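You operate a simulated robot arm through the tools that you are given. There is no shell and no other tool.

The job below is to be done with a simulated robot arm. You get a single attempt, and the scene is never put back.

Task
Add about 30 ml each of yellow dye and blue dye to the beaker of water and swirl it even.
Fine: the bottles and the beaker go back where they stood. Set down upright: what you pick out, beaker.

It is judged by the outcome, as a careful person would: the job done as asked, and still so three seconds after it is handed in. It fails if anything else is knocked over, pushed out of place, dropped, spilled or broken.

Robot
A 6-joint arm with a fingered hand, fixed in place. Base frame: the origin is at the foot of the arm, x ahead of it, y to its left, z up; the work surface is at about z = 0.85. Lengths are in m, angles in rad, forces in N, time in s.
With the tool pointing down near the work surface it reaches from about 0.36 to 0.74 m from the base axis. Its first joint turns from -2.007 to 2.007 rad. Payload 4 kg.
Tool frame: the origin (TCP) lies between the finger pads and is the grasp point; the fingertips stand 0.026 m ahead of it; z points along the fingers, y is the line along which they close. The gripper opens to 0.132 m. The gripper's body begins 0.073 m behind the TCP. The gripper is a hand of 4 fingers: y runs from the thumb to the fingers, the wrist lies at [0, 0, -0.239] in the tool frame, and closing takes about 1.5 s.
Orientation is that of the tool frame in the base frame, as a unit quaternion [x, y, z, w]. With the fingers straight down and closing along the base's y, the tool's x points along the base's -x, its y along +y and its z along -z.

Tools
- The arm moves only by the tool apply_moves. Its argument "plan" is a list of rows, each an object of numbers (a shift or turn left out is 0, a gripper value left out holds the last): "x", "y", "z": the shift along the tool's x, y, z in m; "rx", "ry", "rz": the turn, a rotation vector about the tool's x, y, z in rad. In form: [{"x": .., "y": .., "z": .., "rx": .., "ry": .., "rz": ..}, ...]. A call has 1 to 20 rows; each row is the pose to reach, as a shift and turn from the pose commanded when the call began, along the tool's axes at that moment. "fingers" is the finger opening in m, from 0 to 0.132, set as the call begins (left out, the last holds). Each row takes 0.2 s and may step no farther than 0.05 m and 0.15 rad from the row before; otherwise, or with a gripper value out of range, the whole call is refused. A pose out of reach is approached as far as the arm can. The call stops where the force on the tool passes 40 N (or 10 N more than at its start, if that is more) or the arm is blocked; 0.2 s more then pass. The fingers move at their own pace (about 0.153 m/s each) and stop on an object; they squeeze with about 22 N. The grip force told is the motor's: it shows also when the fingers shut on nothing. Time passes only in rows, and 0.2 s behind the last, so rows that repeat a pose let the fingers close. It gives the time, the measured TCP pose, the force on the tool (base axes), the opening and the grip force at its end, in the units of the frame above (readings bear some noise), with the torque about the TCP (base axes, N m) and any sound that the robot's microphone picked up.
- Cameras (640 x 400 px; columns grow to the right, rows downward): "scene" is fixed at [0.3988, -0.4995, 1.6033]; the picture's right is [0.86, 0.52, 0.00], its down [0.49, -0.81, -0.31] and it looks along [-0.16, 0.27, -0.95] (base axes); focal length 341 px, centre (320, 200). "wrist" rides on the gripper at [0.068, 0.002, -0.097] in the tool frame; the picture's right is [-0.03, 1.00, 0.00], its down [-0.82, -0.02, -0.58] and it looks along [-0.58, -0.01, 0.82] (tool axes); focal length 270 px, centre (320, 200). There is no depth. A picture from a camera that has moved, and an enlarged one, comes with that camera's place and axes in the base frame and with its lens.
- get_image(camera): a new picture of that camera. It takes no simulated time.
- slide_trunk(by): slides the trunk up (or, below 0, down) by that many m; the arm rides with it, the base frame stays. It gives what a move gives, with no picture.
- grasp_type(shape): the hand has 4 fingers and takes this shape, open, in about a second: jaw (thumb against the fingers, like two jaws); tri (thumb and two fingers); tip (a fingertip pinch); poke (one finger out to press); point (the index stretched); flat (the hand flat); cup (the hand cupped); fist (a fist). The gripper value then closes the fingers along that shape, each until it touches; the sizes above hold for jaw. It gives what a move gives, with no picture.
- close_up(camera, box): a new picture of the part [left, top, right, bottom] of that camera's present view, enlarged. It takes no simulated time.
- finish_job(): hands the job in; it is judged then, once.

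Places have to be worked out from the pictures, the camera data and where the tool is seen. Open the gripper and draw the arm clear of the work before you hand the job in, unless the task says otherwise.

The tools are called after "Call:" as a command line: name --argument value ..., lists and objects as JSON in quotes. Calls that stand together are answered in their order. apply_moves: Moves the arm, as the interface text tells. Its arguments: {"type":"object","properties":{"plan":{"type":"array"},"fingers":{"type":"number"}},"required":["plan"]} The other tools are called the same way: slide_trunk (by) slides the trunk up or down; grasp_type (shape) gives the hand a shape; get_image (camera) takes a picture; close_up (camera, box) takes an enlarged picture of a part of a camera's view; finish_job () hands the job in.

At the start:

```text
time_s: 0.0
tcp_pos: [0.171, -0.4115, 1.2764]
orientation: [-0.001, 1.0, 0.0, -0.001]
wrist_force: [0.3, -0.7, 0.1]
moment: [-0.02, -0.01, -0.01]
opening: 0.1317
grip_force: 0.1
shape: jaw
trunk travel left (down, up): [-0.85, 0.14]
```

scene: 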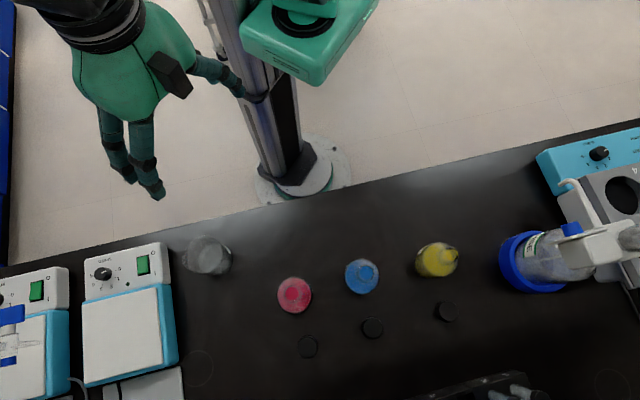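
wrist: 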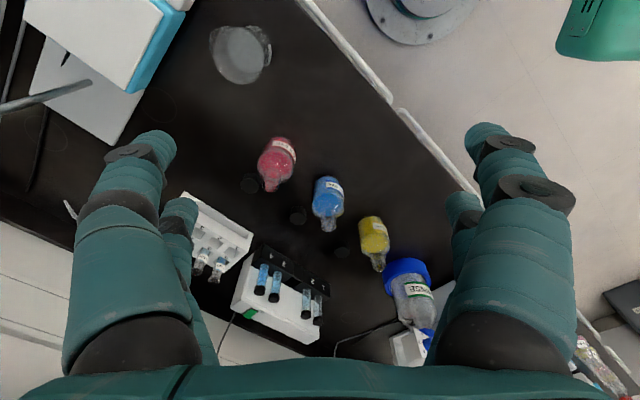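

I'll start with enlarged views of the work area to locate the beaker and the bottles.

Call:
close_up --camera "scene" --box '[160, 210, 320, 310]'

Call:
close_up --camera "scene" --box '[320, 210, 480, 310]'

Call:
close_up --camera "wrist" --box '[200, 0, 440, 150]'

Call:
close_up --camera "wrist" --box '[220, 120, 460, 270]'

```text
4.00 times, centred on (240, 260) of scene
camera zoom: at [0.3988, -0.4995, 1.6033], right [0.86, 0.52, 0.0], down [0.49, -0.81, -0.31], along [-0.16, 0.27, -0.95], focal length 1364 px, centre (640, -40)
```

zoom: 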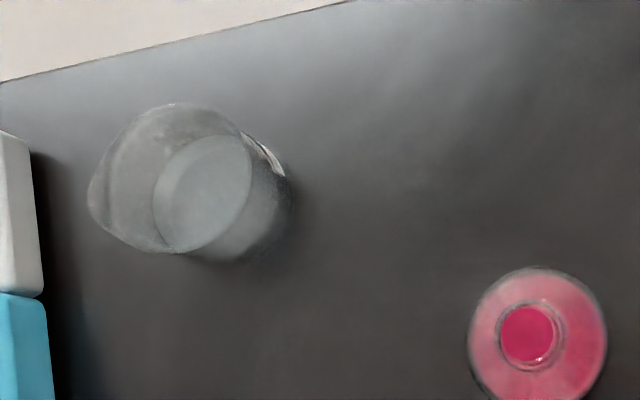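

```text
4.00 times, centred on (400, 260) of scene
camera zoom: at [0.3988, -0.4995, 1.6033], right [0.86, 0.52, 0.0], down [0.49, -0.81, -0.31], along [-0.16, 0.27, -0.95], focal length 1364 px, centre (0, -40)
```

zoom: 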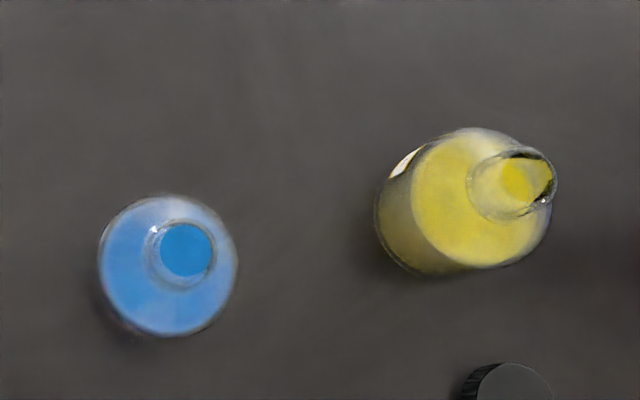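

```text
2.67 times, centred on (320, 75) of wrist
camera zoom: at [0.1024, -0.4094, 1.3723], right [0.03, 1.0, 0.0], down [0.82, -0.02, 0.58], along [0.58, -0.01, -0.82], focal length 721 px, centre (320, 533)
```

zoom: 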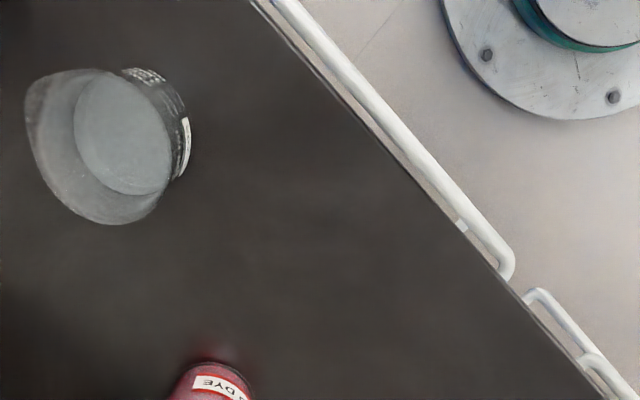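

```text
2.67 times, centred on (340, 195) of wrist
camera zoom: at [0.1024, -0.4094, 1.3723], right [0.03, 1.0, 0.0], down [0.82, -0.02, 0.58], along [0.58, -0.01, -0.82], focal length 721 px, centre (267, 213)
```

zoom: 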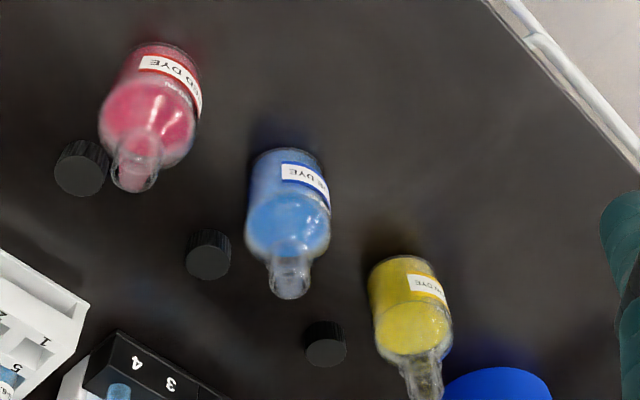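

Triangulating between the two cameras puts the beaker rim near (0.15, -0.53, 0.944) and the blue bottle's mouth near (0.435, -0.40, 0.986). For an upright side grasp I want the hand horizontal with the wrist camera above it, so I first turn the tool about its own axis in free space.

Call:
apply_moves --plan '[{"rz": -0.15}, {"rz": -0.3}, {"rz": -0.45}, {"rz": -0.6}, {"rz": -0.75}, {"rz": -0.9}, {"rz": -1.05}, {"rz": -1.2}, {"rz": -1.35}, {"rz": -1.5}, {"rz": -1.65}, {"rz": -1.8}, {"rz": -1.95}, {"rz": -2.09}]'

```text
time_s: 3.2
tcp_pos: [0.2112, -0.4313, 1.2012]
orientation: [0.775, -0.579, 0.244, -0.074]
wrist_force: [-0.8, 0.0, 0.3]
moment: [0.04, -0.03, -0.01]
opening: 0.1322
grip_force: 0.0
shape: jaw
out of reach, approached as far as the arm can: row 1, 2, 3, 4, 5, 6, 7, 8, 9, 10, 11, 12, 13, 14
trunk travel left (down, up): [-0.85, 0.14]
stopped in row 14: the arm was blocked; the commanded pose is now the measured one
```

The turn went most of the way, but the arm was blocked at the end and the tool tilted. I'll check both cameras before going on.

Call:
get_image --camera "scene"

Call:
get_image --camera "wrist"

```text
taken
```

scene: 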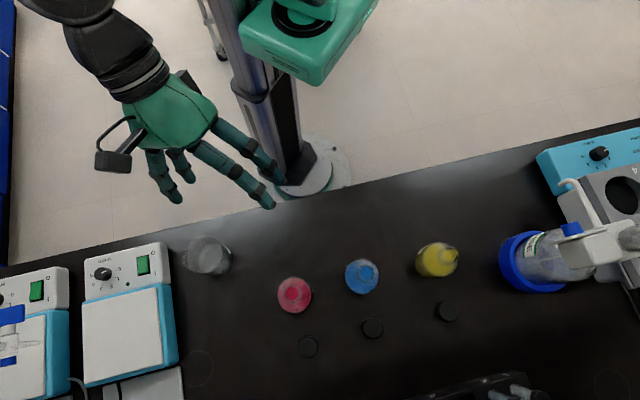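

```text
taken
camera wrist: at [0.1777, -0.4798, 1.3051], right [-0.87, -0.3, -0.4], down [-0.42, 0.86, 0.27], along [0.27, 0.41, -0.87], focal length 270 px, centre (320, 200)
```

wrist: 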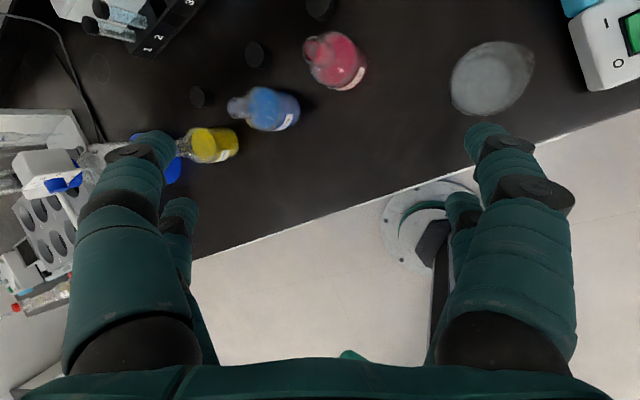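

The arm is free and only the camera boom shows by the hand. I'll bring the hand to horizontal with tool x up, heading about -55°, at z≈1.15 and well above everything, to see whether the side grasp is reachable.

Call:
apply_moves --plan '[{"x": 0.0025, "y": -0.0063, "z": 0.0096, "rx": -0.0035, "ry": 0.117, "rz": -0.0507}, {"x": 0.0049, "y": -0.0126, "z": 0.0192, "rx": -0.0069, "ry": 0.2341, "rz": -0.1013}, {"x": 0.0074, "y": -0.019, "z": 0.0288, "rx": -0.0104, "ry": 0.3512, "rz": -0.152}, {"x": 0.0098, "y": -0.0253, "z": 0.0384, "rx": -0.0138, "ry": 0.4682, "rz": -0.2026}, {"x": 0.0123, "y": -0.0316, "z": 0.048, "rx": -0.0173, "ry": 0.5853, "rz": -0.2533}, {"x": 0.0148, "y": -0.0379, "z": 0.0576, "rx": -0.0207, "ry": 0.7023, "rz": -0.304}, {"x": 0.0172, "y": -0.0442, "z": 0.0672, "rx": -0.0242, "ry": 0.8194, "rz": -0.3546}, {"x": 0.0197, "y": -0.0506, "z": 0.0768, "rx": -0.0276, "ry": 0.9364, "rz": -0.4053}, {"x": 0.0221, "y": -0.0569, "z": 0.0864, "rx": -0.0311, "ry": 1.0535, "rz": -0.4559}, {"x": 0.0246, "y": -0.0632, "z": 0.096, "rx": -0.0345, "ry": 1.1705, "rz": -0.5066}]'

```text
time_s: 5.4
tcp_pos: [0.3407, -0.4426, 1.4482]
orientation: [0.688, -0.376, 0.552, 0.283]
wrist_force: [0.0, 0.2, 0.0]
moment: [0.01, -0.01, -0.02]
opening: 0.1323
grip_force: 0.1
shape: jaw
out of reach, approached as far as the arm can: row 4, 5, 6, 7, 8, 9, 10
trunk travel left (down, up): [-0.85, 0.14]
```

The horizontal pose is out of reach at this trunk height: the hand ended at z≈1.45. The shoulder sits high, so I'll lower the trunk by 0.3, which leaves the hand well above the table.

Call:
slide_trunk --by -0.3

Call:
get_image --camera "scene"

```text
time_s: 8.4
tcp_pos: [0.3401, -0.4433, 1.149]
orientation: [0.687, -0.378, 0.552, 0.284]
wrist_force: [0.2, -0.1, 0.1]
moment: [0.05, -0.02, 0.0]
opening: 0.132
grip_force: 0.2
shape: jaw
trunk travel left (down, up): [-0.55, 0.44]
```

```text
taken
```

scene: 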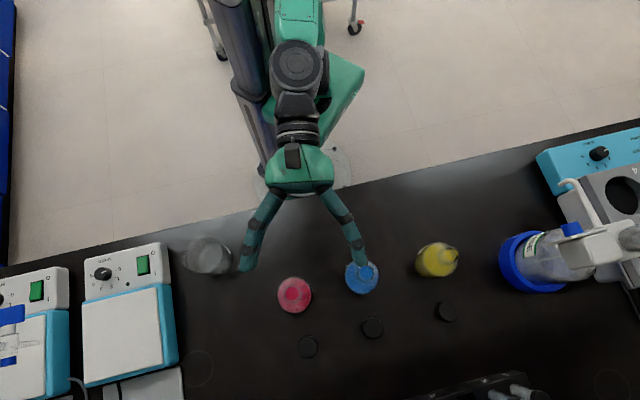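

The hand now points outward, about 13° below horizontal, at z≈1.15. I'll send a zero move to see which pose counts as commanded after the slide.

Call:
apply_moves --plan '[{"z": 0.0}]'

Call:
get_image --camera "wrist"

```text
time_s: 8.8
tcp_pos: [0.3395, -0.4425, 1.1474]
orientation: [0.687, -0.378, 0.552, 0.283]
wrist_force: [-0.7, 0.2, 0.2]
moment: [-0.01, -0.01, 0.02]
opening: 0.1321
grip_force: 0.2
shape: jaw
trunk travel left (down, up): [-0.55, 0.44]
```

```text
taken
camera wrist: at [0.293, -0.3798, 1.2371], right [-0.83, -0.55, -0.05], down [-0.38, 0.65, -0.66], along [0.4, -0.53, -0.75], focal length 270 px, centre (320, 200)
```

wrist: 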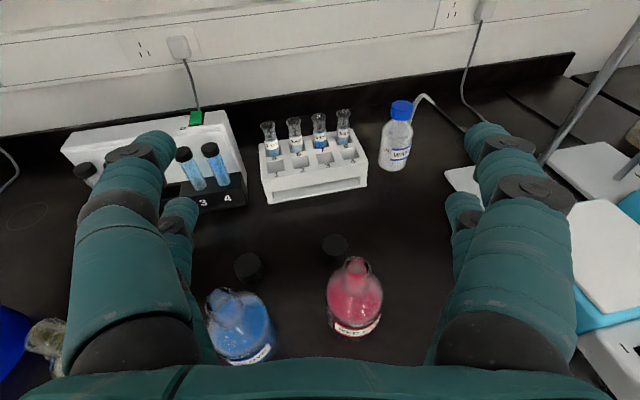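

After a slide, the commanded pose becomes the measured one. I'll now level the hand at heading -45°, square to the row of bottles, above the blue bottle at z≈1.12 to check reach.

Call:
apply_moves --plan '[{"x": -0.0051, "y": -0.0206, "z": 0.0046, "rx": 0.039, "ry": 0.0456, "rz": -0.01}, {"x": -0.0102, "y": -0.0412, "z": 0.0092, "rx": 0.0781, "ry": 0.0913, "rz": -0.02}, {"x": -0.0154, "y": -0.0617, "z": 0.0139, "rx": 0.1171, "ry": 0.1369, "rz": -0.03}, {"x": -0.0205, "y": -0.0823, "z": 0.0185, "rx": 0.1562, "ry": 0.1826, "rz": -0.04}, {"x": -0.0256, "y": -0.1029, "z": 0.0231, "rx": 0.1952, "ry": 0.2282, "rz": -0.05}]'

Call:
get_image --camera "wrist"

Call:
get_image --camera "scene"

```text
time_s: 10.0
tcp_pos: [0.4345, -0.4054, 1.1698]
orientation: [0.676, -0.327, 0.591, 0.295]
wrist_force: [0.6, 0.3, -0.8]
moment: [-0.01, -0.02, 0.03]
opening: 0.1317
grip_force: 0.0
shape: jaw
out of reach, approached as far as the arm can: row 1, 2, 3, 4, 5
trunk travel left (down, up): [-0.55, 0.44]
```

```text
taken
camera wrist: at [0.3808, -0.3355, 1.25], right [-0.79, -0.61, -0.01], down [-0.41, 0.54, -0.74], along [0.46, -0.58, -0.68], focal length 270 px, centre (320, 200)
```

wrist: 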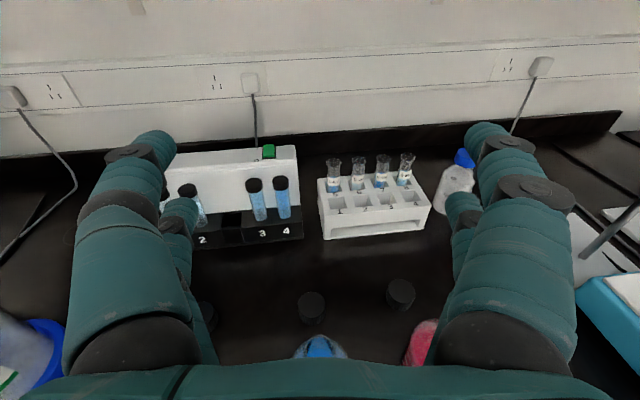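

```text
taken
```

scene: 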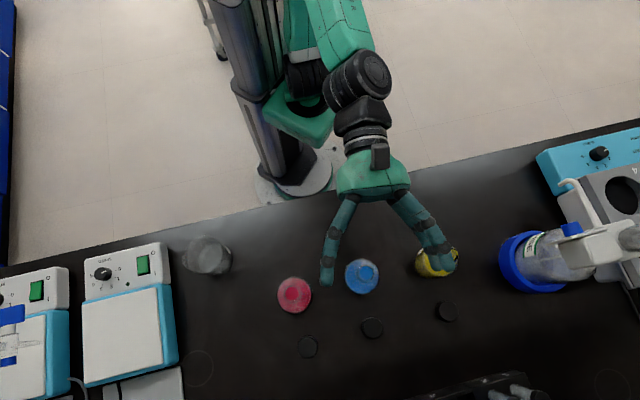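

The hand is nearly level, but this height is still at the lower edge of reach for the present trunk position. I'll lower the trunk another 0.1, which keeps the hand above the bottle tops at 0.986.

Call:
slide_trunk --by -0.1

```text
time_s: 11.3
tcp_pos: [0.4331, -0.4027, 1.071]
orientation: [0.675, -0.325, 0.593, 0.295]
wrist_force: [0.6, -0.5, 0.0]
moment: [0.02, -0.04, -0.02]
opening: 0.1319
grip_force: 0.0
shape: jaw
trunk travel left (down, up): [-0.45, 0.54]
```

Tilt is about 7° and heading about -52°. I'll raise the arm 0.08 while levelling it, to find a comfortable arm height relative to the trunk.

Call:
apply_moves --plan '[{"x": 0.02, "y": -0.0007, "z": -0.0029, "rx": 0.031, "ry": 0.031, "rz": 0.001}, {"x": 0.04, "y": -0.0015, "z": -0.0058, "rx": 0.062, "ry": 0.062, "rz": 0.002}, {"x": 0.06, "y": -0.0022, "z": -0.0086, "rx": 0.093, "ry": 0.0925, "rz": 0.004}, {"x": 0.0792, "y": -0.0029, "z": -0.0115, "rx": 0.124, "ry": 0.1235, "rz": 0.005}]'

```text
time_s: 12.3
tcp_pos: [0.4472, -0.3909, 1.1563]
orientation: [0.653, -0.275, 0.65, 0.274]
wrist_force: [0.0, -0.8, 0.1]
moment: [0.01, -0.01, 0.01]
opening: 0.1319
grip_force: 0.1
shape: jaw
out of reach, approached as far as the arm can: row 4
trunk travel left (down, up): [-0.45, 0.54]
```

Now essentially level at heading -45.7°, only about 1 cm off, so reach gets better with the arm higher relative to the trunk. I'll drop the trunk 0.1 and raise the arm by the same amount.

Call:
slide_trunk --by -0.08

Call:
apply_moves --plan '[{"x": 0.03}, {"x": 0.06, "z": -0.005}, {"x": 0.09, "z": -0.01}]'

Call:
get_image --camera "scene"

Call:
get_image --camera "wrist"

```text
time_s: 13.5
tcp_pos: [0.4467, -0.3898, 1.0767]
orientation: [0.653, -0.274, 0.65, 0.274]
wrist_force: [1.0, 0.7, 0.4]
moment: [0.01, -0.02, 0.0]
opening: 0.1318
grip_force: 0.1
shape: jaw
trunk travel left (down, up): [-0.37, 0.62]
```

```text
time_s: 14.3
tcp_pos: [0.4277, -0.3958, 1.1623]
orientation: [0.654, -0.27, 0.653, 0.27]
wrist_force: [-0.1, 0.3, 1.1]
moment: [-0.01, 0.01, -0.05]
opening: 0.1319
grip_force: 0.1
shape: jaw
out of reach, approached as far as the arm can: row 1, 2, 3
trunk travel left (down, up): [-0.37, 0.62]
```

```text
taken
```

scene: 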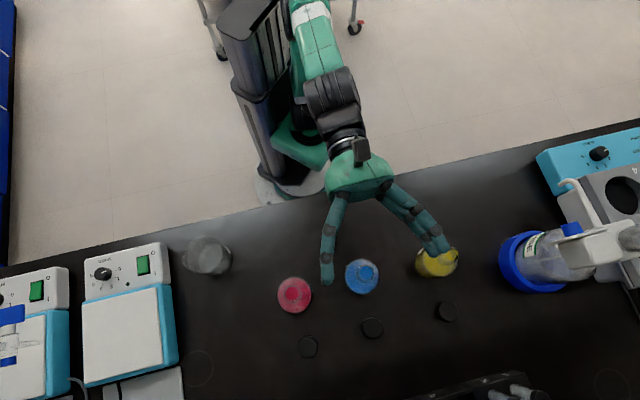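

```text
taken
camera wrist: at [0.3575, -0.3283, 1.23], right [-0.71, -0.71, -0.02], down [-0.4, 0.42, -0.82], along [0.59, -0.57, -0.58], focal length 270 px, centre (320, 200)
```

wrist: 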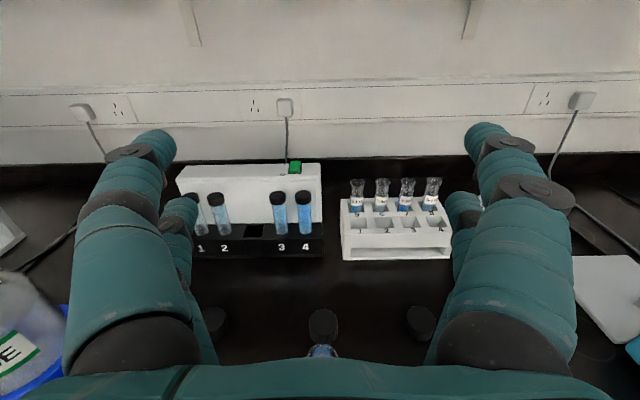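

The hand is level at heading -45° and the blue bottle's mouth is centred in the wrist view. I'll lower the trunk 0.08 and then correct the position over the bottle to check that this arm posture is properly reachable.

Call:
slide_trunk --by -0.08

Call:
apply_moves --plan '[{"y": -0.003, "z": 0.007}, {"y": -0.003, "z": 0.007}]'

Call:
get_image --camera "wrist"

```text
time_s: 15.5
tcp_pos: [0.4276, -0.3965, 1.0813]
orientation: [0.653, -0.271, 0.653, 0.271]
wrist_force: [0.6, 0.2, 0.5]
moment: [-0.03, -0.01, 0.01]
opening: 0.1321
grip_force: 0.0
shape: jaw
trunk travel left (down, up): [-0.29, 0.7]
```

```text
time_s: 16.1
tcp_pos: [0.434, -0.3979, 1.0802]
orientation: [0.654, -0.268, 0.654, 0.269]
wrist_force: [-1.3, -0.2, 0.0]
moment: [0.02, 0.02, 0.03]
opening: 0.1322
grip_force: 0.1
shape: jaw
trunk travel left (down, up): [-0.29, 0.7]
```

```text
taken
camera wrist: at [0.3638, -0.3318, 1.1489], right [-0.7, -0.71, -0.02], down [-0.4, 0.42, -0.82], along [0.59, -0.56, -0.58], focal length 270 px, centre (320, 200)
```

wrist: 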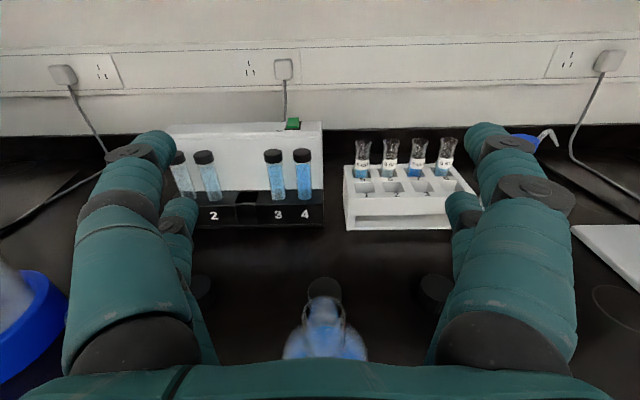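

No reach warnings now, and the blue bottle is centred. I'll zoom in to fix the bottle's exact position relative to the hand.

Call:
close_up --camera "wrist" --box '[240, 260, 400, 360]'

Call:
close_up --camera "scene" --box '[310, 230, 470, 330]'

```text
4.00 times, centred on (320, 310) of wrist
camera zoom: at [0.3638, -0.3318, 1.1489], right [-0.7, -0.71, -0.02], down [-0.4, 0.42, -0.82], along [0.59, -0.56, -0.58], focal length 1081 px, centre (320, -240)
```

zoom: 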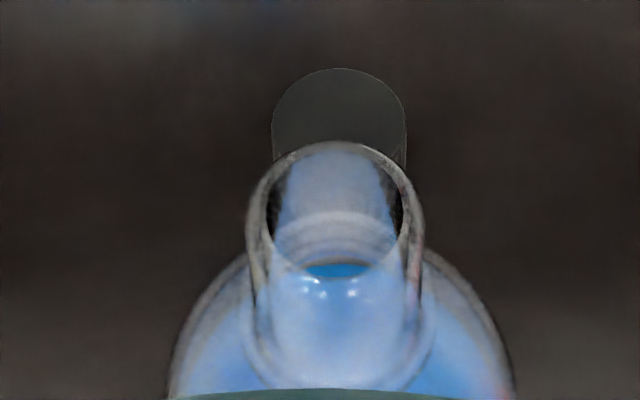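

```text
4.00 times, centred on (390, 280) of scene
camera zoom: at [0.3988, -0.4995, 1.6033], right [0.86, 0.52, 0.0], down [0.49, -0.81, -0.31], along [-0.16, 0.27, -0.95], focal length 1364 px, centre (40, -120)
```

zoom: 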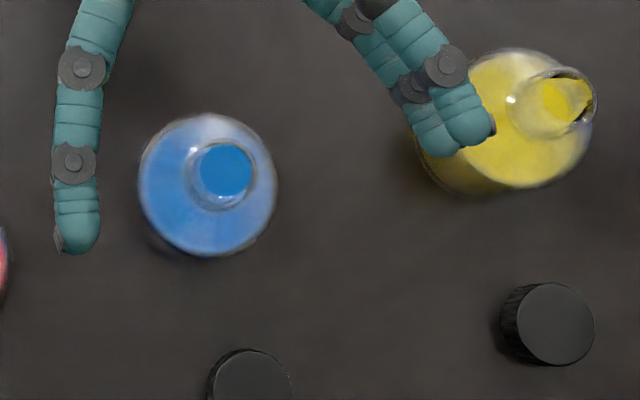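

The mouth centre works out at about (0.437, -0.402), so the hand sits within 5 mm of centre. Before grasping, I'll zoom hard on the beaker and both bottles to judge the fill levels.

Call:
close_up --camera "scene" --box '[176, 228, 240, 278]'

Call:
close_up --camera "scene" --box '[336, 250, 392, 300]'

Call:
close_up --camera "scene" --box '[408, 230, 472, 280]'

```text
8.00 times, centred on (208, 253) of scene
camera zoom: at [0.3988, -0.4995, 1.6033], right [0.86, 0.52, 0.0], down [0.49, -0.81, -0.31], along [-0.16, 0.27, -0.95], focal length 2727 px, centre (1216, -224)
```

zoom: 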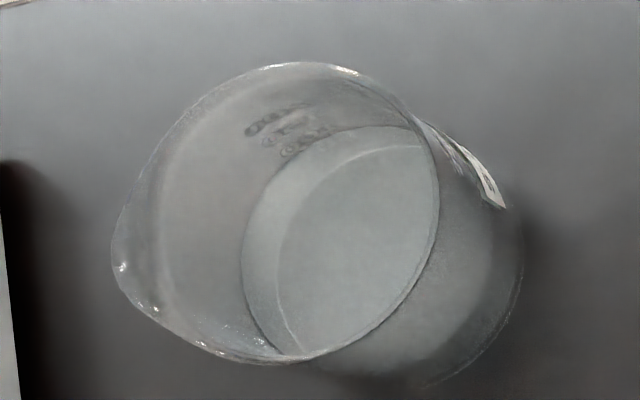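

```text
8.00 times, centred on (364, 275) of scene
camera zoom: at [0.3988, -0.4995, 1.6033], right [0.86, 0.52, 0.0], down [0.49, -0.81, -0.31], along [-0.16, 0.27, -0.95], focal length 2727 px, centre (-32, -400)
```

zoom: 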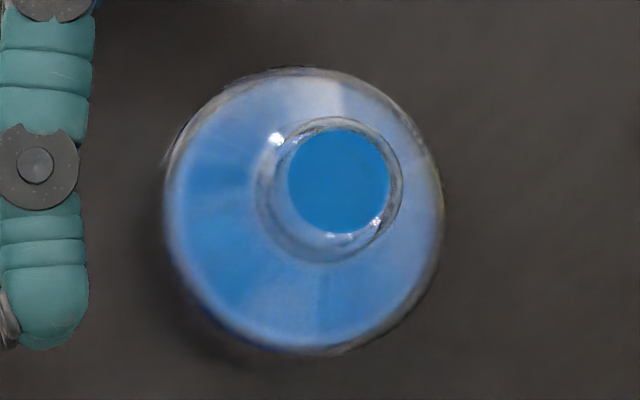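

```text
8.00 times, centred on (440, 255) of scene
camera zoom: at [0.3988, -0.4995, 1.6033], right [0.86, 0.52, 0.0], down [0.49, -0.81, -0.31], along [-0.16, 0.27, -0.95], focal length 2727 px, centre (-640, -240)
```

zoom: 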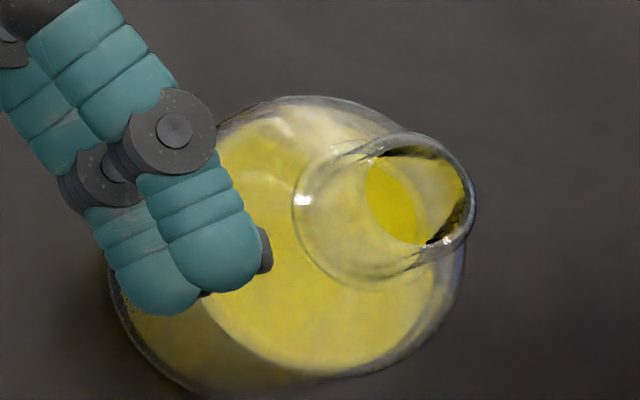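

The water surface in the beaker sits only about 2 cm up, and each 30 ml should raise it about 8.5 mm, which I can measure in this zoom. Before gripping anything, I'll rehearse the pouring place empty-handed: heading -60° beside the beaker, above everything.

Call:
apply_moves --plan '[{"x": 0.03}, {"x": 0.04, "y": 0.03, "z": -0.013, "rx": -0.038}, {"x": 0.04, "y": 0.06, "z": -0.026, "rx": -0.077}, {"x": 0.04, "y": 0.09, "z": -0.039, "rx": -0.115}, {"x": 0.04, "y": 0.12, "z": -0.052, "rx": -0.154}, {"x": 0.04, "y": 0.15, "z": -0.065, "rx": -0.192}, {"x": 0.04, "y": 0.18, "z": -0.078, "rx": -0.231}, {"x": 0.04, "y": 0.2125, "z": -0.091, "rx": -0.269}]'

Call:
get_image --camera "scene"

```text
time_s: 17.9
tcp_pos: [0.2222, -0.484, 1.124]
orientation: [0.612, -0.355, 0.611, 0.355]
wrist_force: [0.4, 0.0, -0.5]
moment: [-0.03, -0.04, 0.02]
opening: 0.1321
grip_force: 0.1
shape: jaw
out of reach, approached as far as the arm can: row 1
trunk travel left (down, up): [-0.29, 0.7]
```

```text
taken
```

scene: 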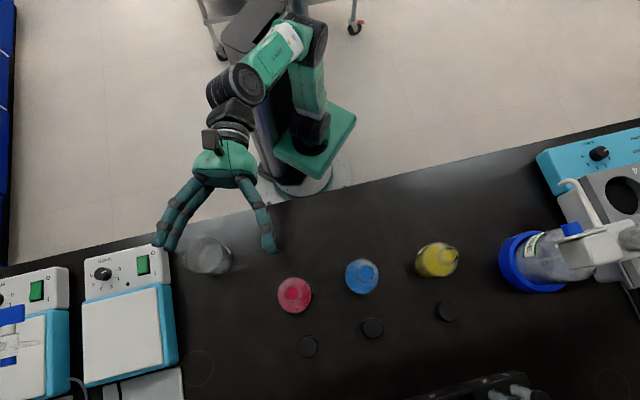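

The pouring place is reached accurately. Now I'll rehearse the tilt, rolling about the tool axis by up to 1.8 rad toward the beaker side at this height.

Call:
apply_moves --plan '[{"rz": 0.15}, {"rz": 0.3}, {"rz": 0.45}, {"rz": 0.6}, {"rz": 0.75}, {"rz": 0.9}, {"rz": 1.05}, {"rz": 1.2}, {"rz": 1.35}, {"rz": 1.5}, {"rz": 1.65}, {"rz": 1.8}]'

Call:
get_image --camera "scene"

Call:
get_image --camera "wrist"

```text
time_s: 20.5
tcp_pos: [0.2196, -0.4846, 1.123]
orientation: [-0.101, 0.7, -0.658, 0.258]
wrist_force: [0.6, -0.2, 0.0]
moment: [-0.04, 0.0, -0.03]
opening: 0.132
grip_force: 0.2
shape: jaw
trunk travel left (down, up): [-0.29, 0.7]
```

```text
taken
```

scene: 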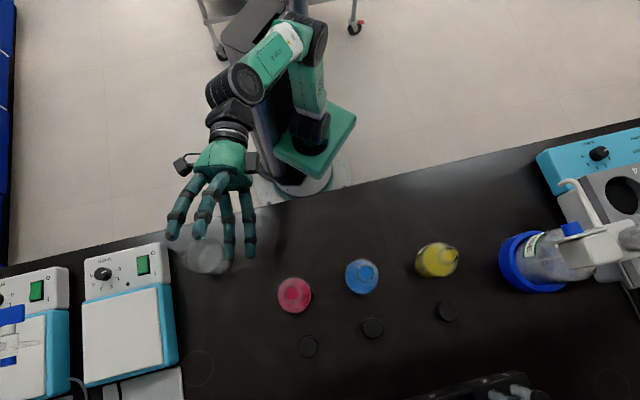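

```text
taken
camera wrist: at [0.1142, -0.4325, 1.105], right [0.22, 0.13, -0.97], down [0.4, 0.89, 0.21], along [0.89, -0.43, 0.15], focal length 270 px, centre (320, 200)
```

wrist: 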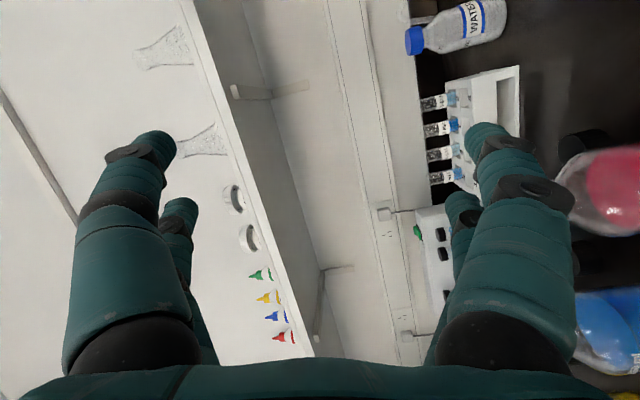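

The full 1.8 rad tilt is reachable, so this pouring scheme works. I'll roll back upright and narrow the opening to 0.10 so the fingers clear the neighbouring red bottle.

Call:
apply_moves --plan '[{"rz": -0.15}, {"rz": -0.3}, {"rz": -0.45}, {"rz": -0.6}, {"rz": -0.75}, {"rz": -0.9}, {"rz": -1.05}, {"rz": -1.2}, {"rz": -1.35}, {"rz": -1.5}, {"rz": -1.65}, {"rz": -1.8}]' --fingers 0.1

Call:
get_image --camera "wrist"

```text
time_s: 23.1
tcp_pos: [0.2207, -0.4837, 1.1223]
orientation: [0.612, -0.355, 0.611, 0.355]
wrist_force: [0.1, 0.5, -0.2]
moment: [-0.02, -0.02, 0.03]
opening: 0.1002
grip_force: 0.1
shape: jaw
trunk travel left (down, up): [-0.29, 0.7]
```

```text
taken
camera wrist: at [0.1713, -0.4005, 1.1905], right [-0.87, -0.49, -0.02], down [-0.27, 0.51, -0.82], along [0.41, -0.7, -0.58], focal length 270 px, centre (320, 200)
```

wrist: 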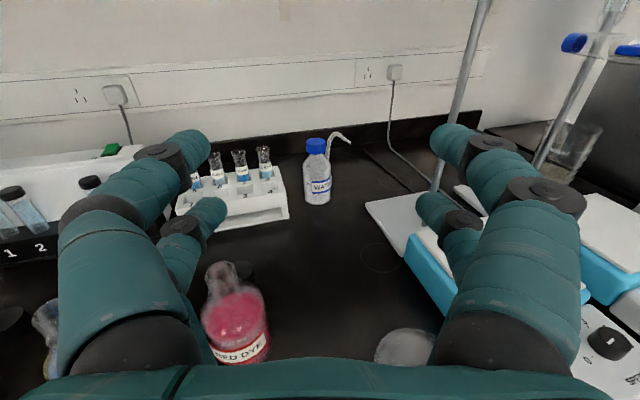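

Upright again at heading -60°, opening 0.10. I'll return over the blue bottle at heading -45° and z≈1.08.

Call:
apply_moves --plan '[{"x": -0.005, "y": -0.03, "z": 0.0045, "rx": 0.035}, {"x": -0.01, "y": -0.06, "z": 0.009, "rx": 0.07}, {"x": -0.016, "y": -0.09, "z": 0.0135, "rx": 0.105}, {"x": -0.021, "y": -0.12, "z": 0.018, "rx": 0.14}, {"x": -0.026, "y": -0.15, "z": 0.0225, "rx": 0.175}, {"x": -0.031, "y": -0.18, "z": 0.027, "rx": 0.21}, {"x": -0.037, "y": -0.21, "z": 0.031, "rx": 0.245}, {"x": -0.042, "y": -0.2283, "z": 0.0347, "rx": 0.267}, {"x": -0.042, "y": -0.2283, "z": 0.0347, "rx": 0.267}]'

Call:
get_image --camera "wrist"

Call:
close_up --camera "scene" --box '[280, 210, 440, 310]'

```text
time_s: 25.1
tcp_pos: [0.4362, -0.4014, 1.0772]
orientation: [0.654, -0.269, 0.654, 0.27]
wrist_force: [-0.3, -0.3, -0.1]
moment: [0.04, 0.04, 0.01]
opening: 0.1002
grip_force: 0.1
shape: jaw
trunk travel left (down, up): [-0.29, 0.7]
```

```text
taken
camera wrist: at [0.3663, -0.3343, 1.1458], right [-0.7, -0.71, -0.02], down [-0.4, 0.42, -0.82], along [0.59, -0.57, -0.58], focal length 270 px, centre (320, 200)
```

wrist: 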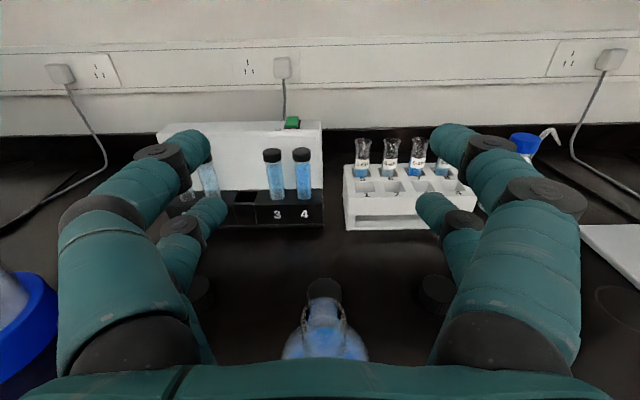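

```text
4.00 times, centred on (360, 260) of scene
camera zoom: at [0.3988, -0.4995, 1.6033], right [0.86, 0.52, 0.0], down [0.49, -0.81, -0.31], along [-0.16, 0.27, -0.95], focal length 1364 px, centre (160, -40)
```

zoom: 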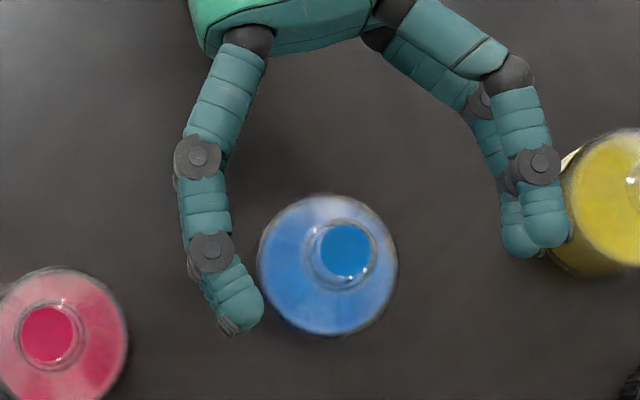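

The hand is centred: the fingertip midpoint and the bottle line up within a few mm in both views. I'll lower with the trunk in two steps, with the fingers straddling the bottle.

Call:
slide_trunk --by -0.1

Call:
get_image --camera "wrist"

Call:
close_up --camera "scene" --box '[280, 210, 440, 310]'

```text
time_s: 26.4
tcp_pos: [0.4365, -0.4016, 0.977]
orientation: [0.653, -0.269, 0.654, 0.271]
wrist_force: [-0.4, -0.7, 0.0]
moment: [0.02, -0.01, 0.01]
opening: 0.1005
grip_force: 0.0
shape: jaw
trunk travel left (down, up): [-0.19, 0.8]
```

```text
taken
camera wrist: at [0.3661, -0.3344, 1.046], right [-0.7, -0.71, -0.02], down [-0.4, 0.42, -0.82], along [0.59, -0.57, -0.58], focal length 270 px, centre (320, 200)
```

wrist: 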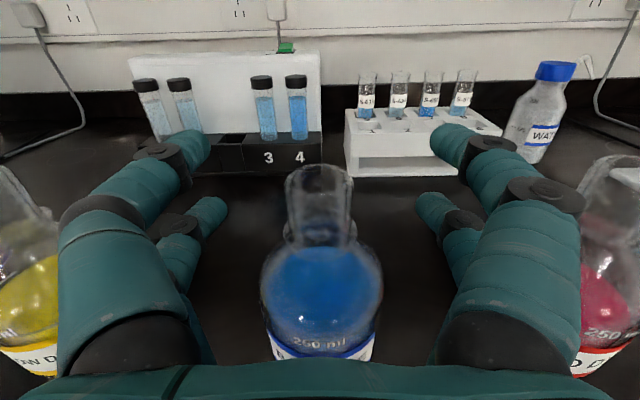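

```text
4.00 times, centred on (360, 260) of scene
camera zoom: at [0.3988, -0.4995, 1.6033], right [0.86, 0.52, 0.0], down [0.49, -0.81, -0.31], along [-0.16, 0.27, -0.95], focal length 1364 px, centre (160, -40)
```

zoom: 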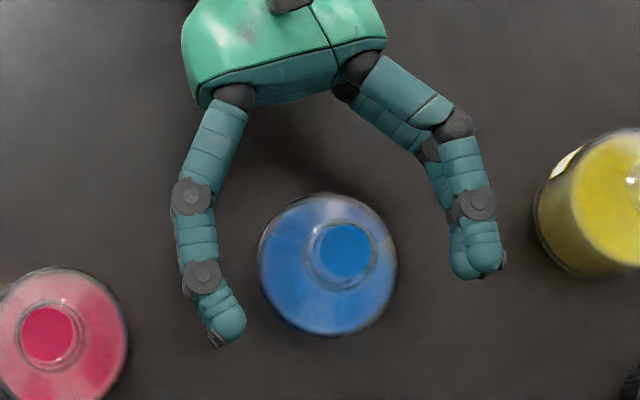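

The bottle (marked 250 ml) is centred between the fingers and the neighbours are clear. I'll go down 0.075 more to body height.

Call:
slide_trunk --by -0.075

Call:
get_image --camera "wrist"

Call:
close_up --camera "scene" --box '[280, 210, 440, 310]'

```text
time_s: 27.5
tcp_pos: [0.436, -0.4029, 0.9028]
orientation: [0.654, -0.269, 0.654, 0.27]
wrist_force: [0.5, 0.4, 0.1]
moment: [-0.02, -0.03, 0.03]
opening: 0.1002
grip_force: 0.0
shape: jaw
trunk travel left (down, up): [-0.115, 0.875]
```

```text
taken
camera wrist: at [0.3661, -0.3344, 0.971], right [-0.7, -0.71, -0.02], down [-0.4, 0.42, -0.82], along [0.59, -0.57, -0.58], focal length 270 px, centre (320, 200)
```

wrist: 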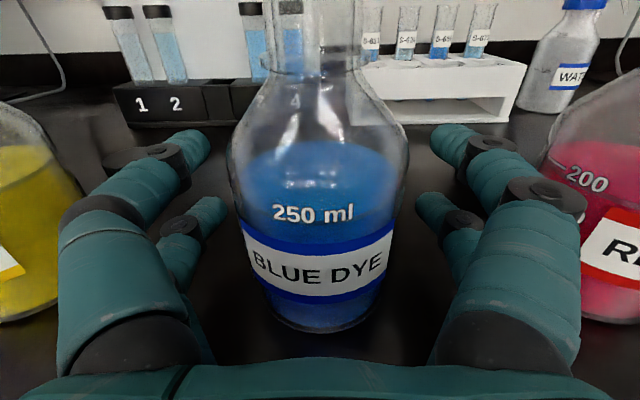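

```text
4.00 times, centred on (360, 260) of scene
camera zoom: at [0.3988, -0.4995, 1.6033], right [0.86, 0.52, 0.0], down [0.49, -0.81, -0.31], along [-0.16, 0.27, -0.95], focal length 1364 px, centre (160, -40)
```

zoom: 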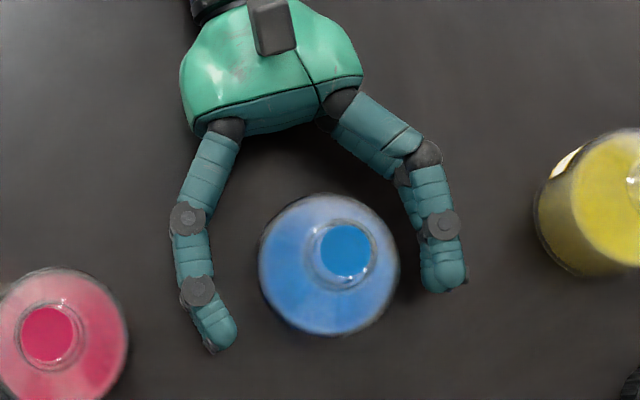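

The bottle (BLUE DYE, 250 ml) sits centred between the fingers at grip height z=0.903. I'll close the fingers in place.

Call:
apply_moves --plan '[{"z": 0}, {"z": 0}, {"z": 0}, {"z": 0}, {"z": 0}, {"z": 0}, {"z": 0}, {"z": 0}, {"z": 0}]' --fingers 0.03

Call:
get_image --camera "wrist"

Call:
close_up --camera "scene" --box '[280, 210, 440, 310]'

```text
time_s: 29.5
tcp_pos: [0.4353, -0.4013, 0.9021]
orientation: [0.654, -0.269, 0.654, 0.27]
wrist_force: [2.2, -1.9, 0.7]
moment: [-0.05, -0.03, -0.03]
opening: 0.0538
grip_force: 22.0
shape: jaw
trunk travel left (down, up): [-0.115, 0.875]
```

```text
taken
camera wrist: at [0.3662, -0.3344, 0.9709], right [-0.7, -0.71, -0.02], down [-0.4, 0.42, -0.82], along [0.59, -0.57, -0.58], focal length 270 px, centre (320, 200)
```

wrist: 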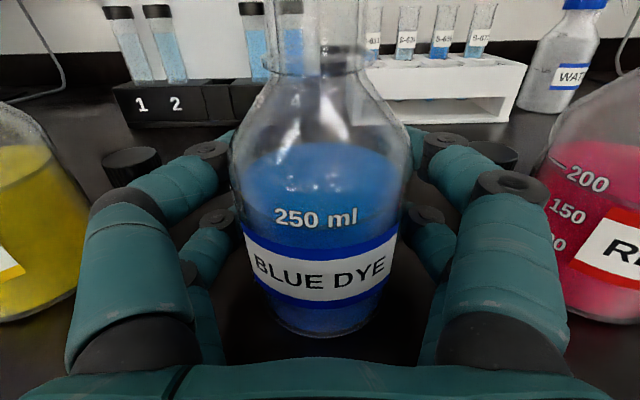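

```text
4.00 times, centred on (360, 260) of scene
camera zoom: at [0.3988, -0.4995, 1.6033], right [0.86, 0.52, 0.0], down [0.49, -0.81, -0.31], along [-0.16, 0.27, -0.95], focal length 1364 px, centre (160, -40)
```

zoom: 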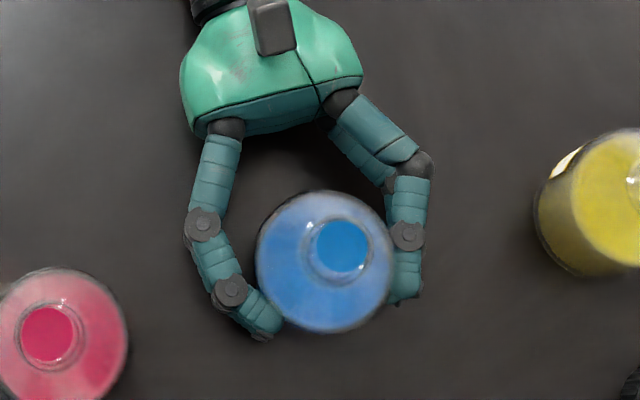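

The grip reads 22 N at 0.054 opening, with the fingertips curled slightly round the front; the bottle shifted less than 2 mm. I'll lift it 3 cm with the arm and check that it holds.

Call:
apply_moves --plan '[{"x": 0.008}, {"x": 0.016}, {"x": 0.024}, {"x": 0.03}, {"x": 0.03}, {"x": 0.03}]'

Call:
get_image --camera "wrist"

Call:
close_up --camera "scene" --box '[280, 210, 440, 310]'

```text
time_s: 30.9
tcp_pos: [0.4319, -0.4041, 0.9311]
orientation: [0.654, -0.267, 0.655, 0.268]
wrist_force: [0.3, -0.9, -4.3]
moment: [0.01, -0.02, 0.01]
opening: 0.054
grip_force: 21.9
shape: jaw
out of reach, approached as far as the arm can: row 3, 4, 5, 6
trunk travel left (down, up): [-0.115, 0.875]
```

```text
taken
camera wrist: at [0.3623, -0.3381, 0.9986], right [-0.7, -0.71, -0.02], down [-0.4, 0.42, -0.82], along [0.59, -0.56, -0.58], focal length 270 px, centre (320, 200)
```

wrist: 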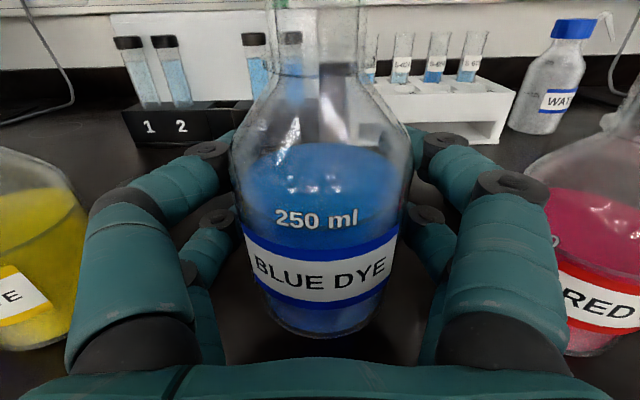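

```text
4.00 times, centred on (360, 260) of scene
camera zoom: at [0.3988, -0.4995, 1.6033], right [0.86, 0.52, 0.0], down [0.49, -0.81, -0.31], along [-0.16, 0.27, -0.95], focal length 1364 px, centre (160, -40)
```

zoom: 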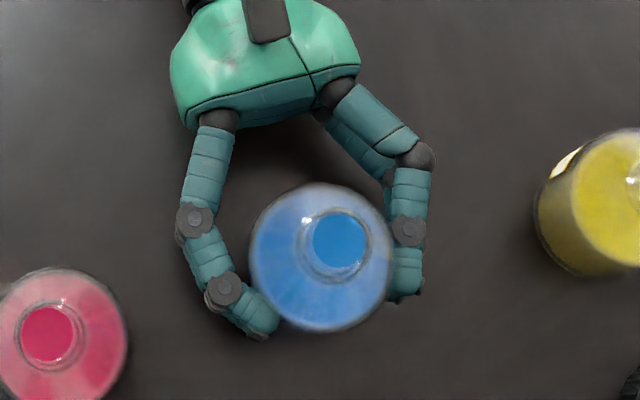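

The bottle is firmly held; the vertical force reads about -4.3 N, so it weighs roughly 0.44 kg. I'll raise the trunk 0.16 so the bottle clears the red bottle's mouth.

Call:
slide_trunk --by 0.16

Call:
get_image --camera "wrist"

Call:
close_up --camera "wrist" --box '[200, 100, 440, 250]'

```text
time_s: 32.8
tcp_pos: [0.4325, -0.4054, 1.0911]
orientation: [0.654, -0.267, 0.655, 0.268]
wrist_force: [-0.7, 0.1, -3.8]
moment: [0.01, 0.02, 0.02]
opening: 0.0536
grip_force: 22.4
shape: jaw
trunk travel left (down, up): [-0.275, 0.715]
```

```text
taken
camera wrist: at [0.3623, -0.3381, 1.1585], right [-0.7, -0.71, -0.02], down [-0.4, 0.42, -0.82], along [0.59, -0.56, -0.58], focal length 270 px, centre (320, 200)
```

wrist: 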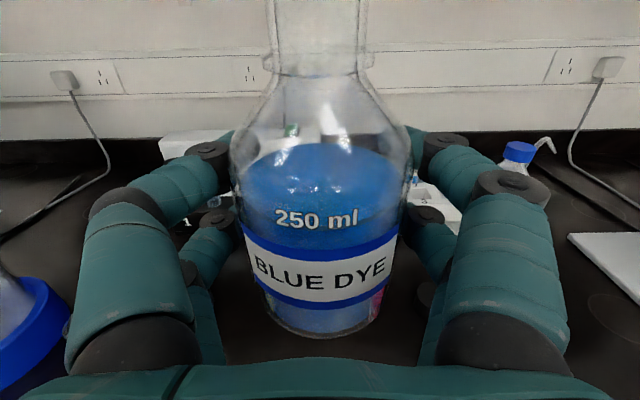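

```text
2.67 times, centred on (320, 175) of wrist
camera zoom: at [0.3623, -0.3381, 1.1585], right [-0.7, -0.71, -0.02], down [-0.4, 0.42, -0.82], along [0.59, -0.56, -0.58], focal length 721 px, centre (320, 267)
```

zoom: 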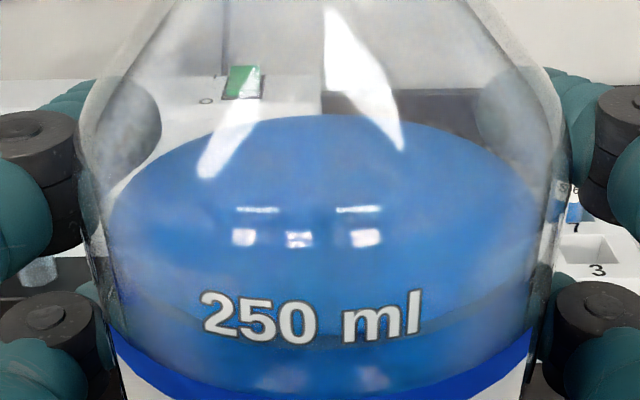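

I now have a clear reference view of the bottle's liquid: its back edge is at zoom row 115, which corresponds to about 200 ml, and 30 ml poured should move it about 48 px. I'll carry the bottle upright to the pouring place beside the beaker.

Call:
apply_moves --plan '[{"y": 0.01, "z": -0.0047, "rx": -0.014}, {"y": 0.03, "z": -0.0141, "rx": -0.042}, {"y": 0.055, "z": -0.0259, "rx": -0.077}, {"y": 0.08, "z": -0.0376, "rx": -0.112}, {"y": 0.105, "z": -0.0494, "rx": -0.147}, {"y": 0.13, "z": -0.0612, "rx": -0.182}, {"y": 0.155, "z": -0.0729, "rx": -0.217}, {"y": 0.175, "z": -0.0824, "rx": -0.245}, {"y": 0.188, "z": -0.0885, "rx": -0.264}, {"y": 0.194, "z": -0.0913, "rx": -0.272}, {"y": 0.194, "z": -0.0913, "rx": -0.272}]'

Call:
get_image --camera "scene"

Call:
get_image --camera "wrist"

```text
time_s: 35.1
tcp_pos: [0.2316, -0.481, 1.0905]
orientation: [0.612, -0.352, 0.614, 0.354]
wrist_force: [0.7, 0.4, -4.2]
moment: [-0.03, -0.03, -0.02]
opening: 0.053
grip_force: 22.1
shape: jaw
trunk travel left (down, up): [-0.275, 0.715]
```

```text
taken
```

scene: 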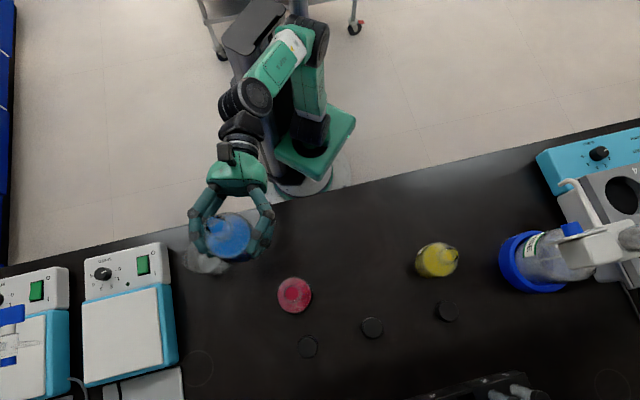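

```text
taken
camera wrist: at [0.1815, -0.3967, 1.1583], right [-0.87, -0.5, -0.02], down [-0.27, 0.51, -0.82], along [0.42, -0.7, -0.58], focal length 270 px, centre (320, 200)
```

wrist: 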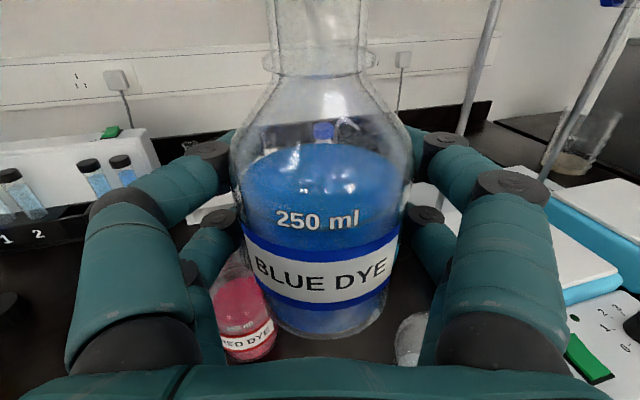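

The bottle is at the pouring place and the beaker is visible at lower right in the wrist view. The finger knuckles would pass close to the rim, so I'll come down only part way (5 cm), tilt to about 65° where no flow is expected, and look.

Call:
slide_trunk --by -0.05

Call:
apply_moves --plan '[{"rz": 0.1}, {"rz": 0.2}, {"rz": 0.3}, {"rz": 0.4}, {"rz": 0.5}, {"rz": 0.6}, {"rz": 0.7}, {"rz": 0.8}, {"rz": 0.9}, {"rz": 1.0}, {"rz": 1.08}, {"rz": 1.13}]'

Call:
get_image --camera "scene"

Call:
get_image --camera "wrist"

Call:
close_up --camera "scene" --box '[160, 180, 320, 280]'

```text
time_s: 36.1
tcp_pos: [0.2319, -0.4804, 1.0401]
orientation: [0.611, -0.353, 0.613, 0.354]
wrist_force: [-0.2, -0.1, -4.2]
moment: [0.01, -0.01, 0.03]
opening: 0.0531
grip_force: 22.0
shape: jaw
trunk travel left (down, up): [-0.225, 0.765]
```

```text
time_s: 38.7
tcp_pos: [0.2328, -0.4798, 1.0409]
orientation: [0.328, -0.625, 0.708, -0.03]
wrist_force: [0.4, -0.5, -2.4]
moment: [-0.01, 0.0, -0.01]
opening: 0.0529
grip_force: 22.3
shape: jaw
trunk travel left (down, up): [-0.225, 0.765]
```

```text
taken
```

scene: 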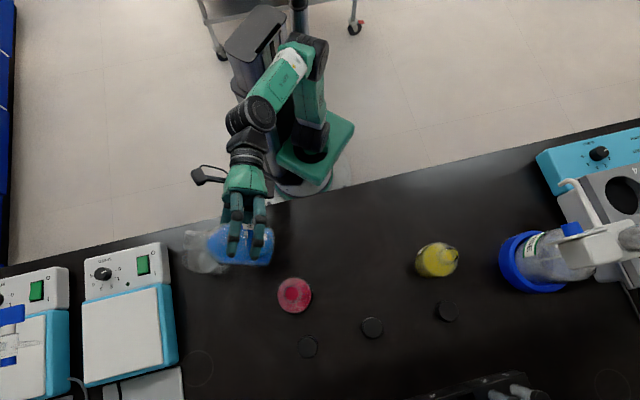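

```text
taken
camera wrist: at [0.1291, -0.4276, 1.0677], right [-0.35, -0.2, -0.92], down [0.36, 0.87, -0.33], along [0.87, -0.44, -0.23], focal length 270 px, centre (320, 200)
```

wrist: 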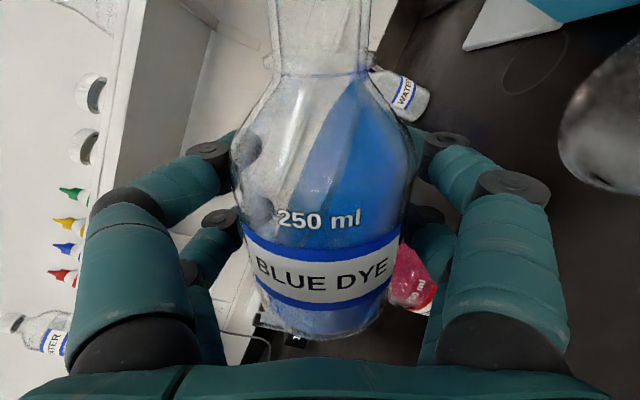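

```text
4.00 times, centred on (240, 230) of scene
camera zoom: at [0.3988, -0.4995, 1.6033], right [0.86, 0.52, 0.0], down [0.49, -0.81, -0.31], along [-0.16, 0.27, -0.95], focal length 1364 px, centre (640, 80)
```

zoom: 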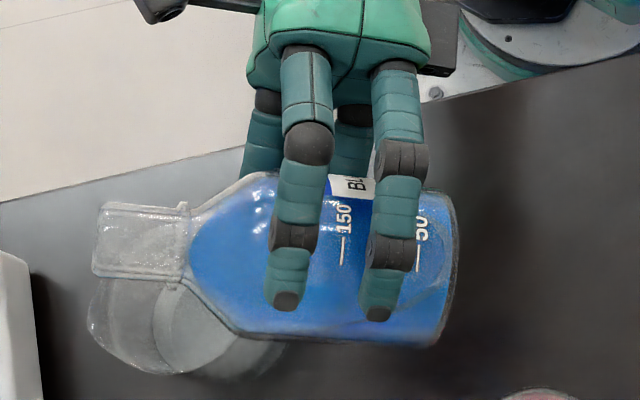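

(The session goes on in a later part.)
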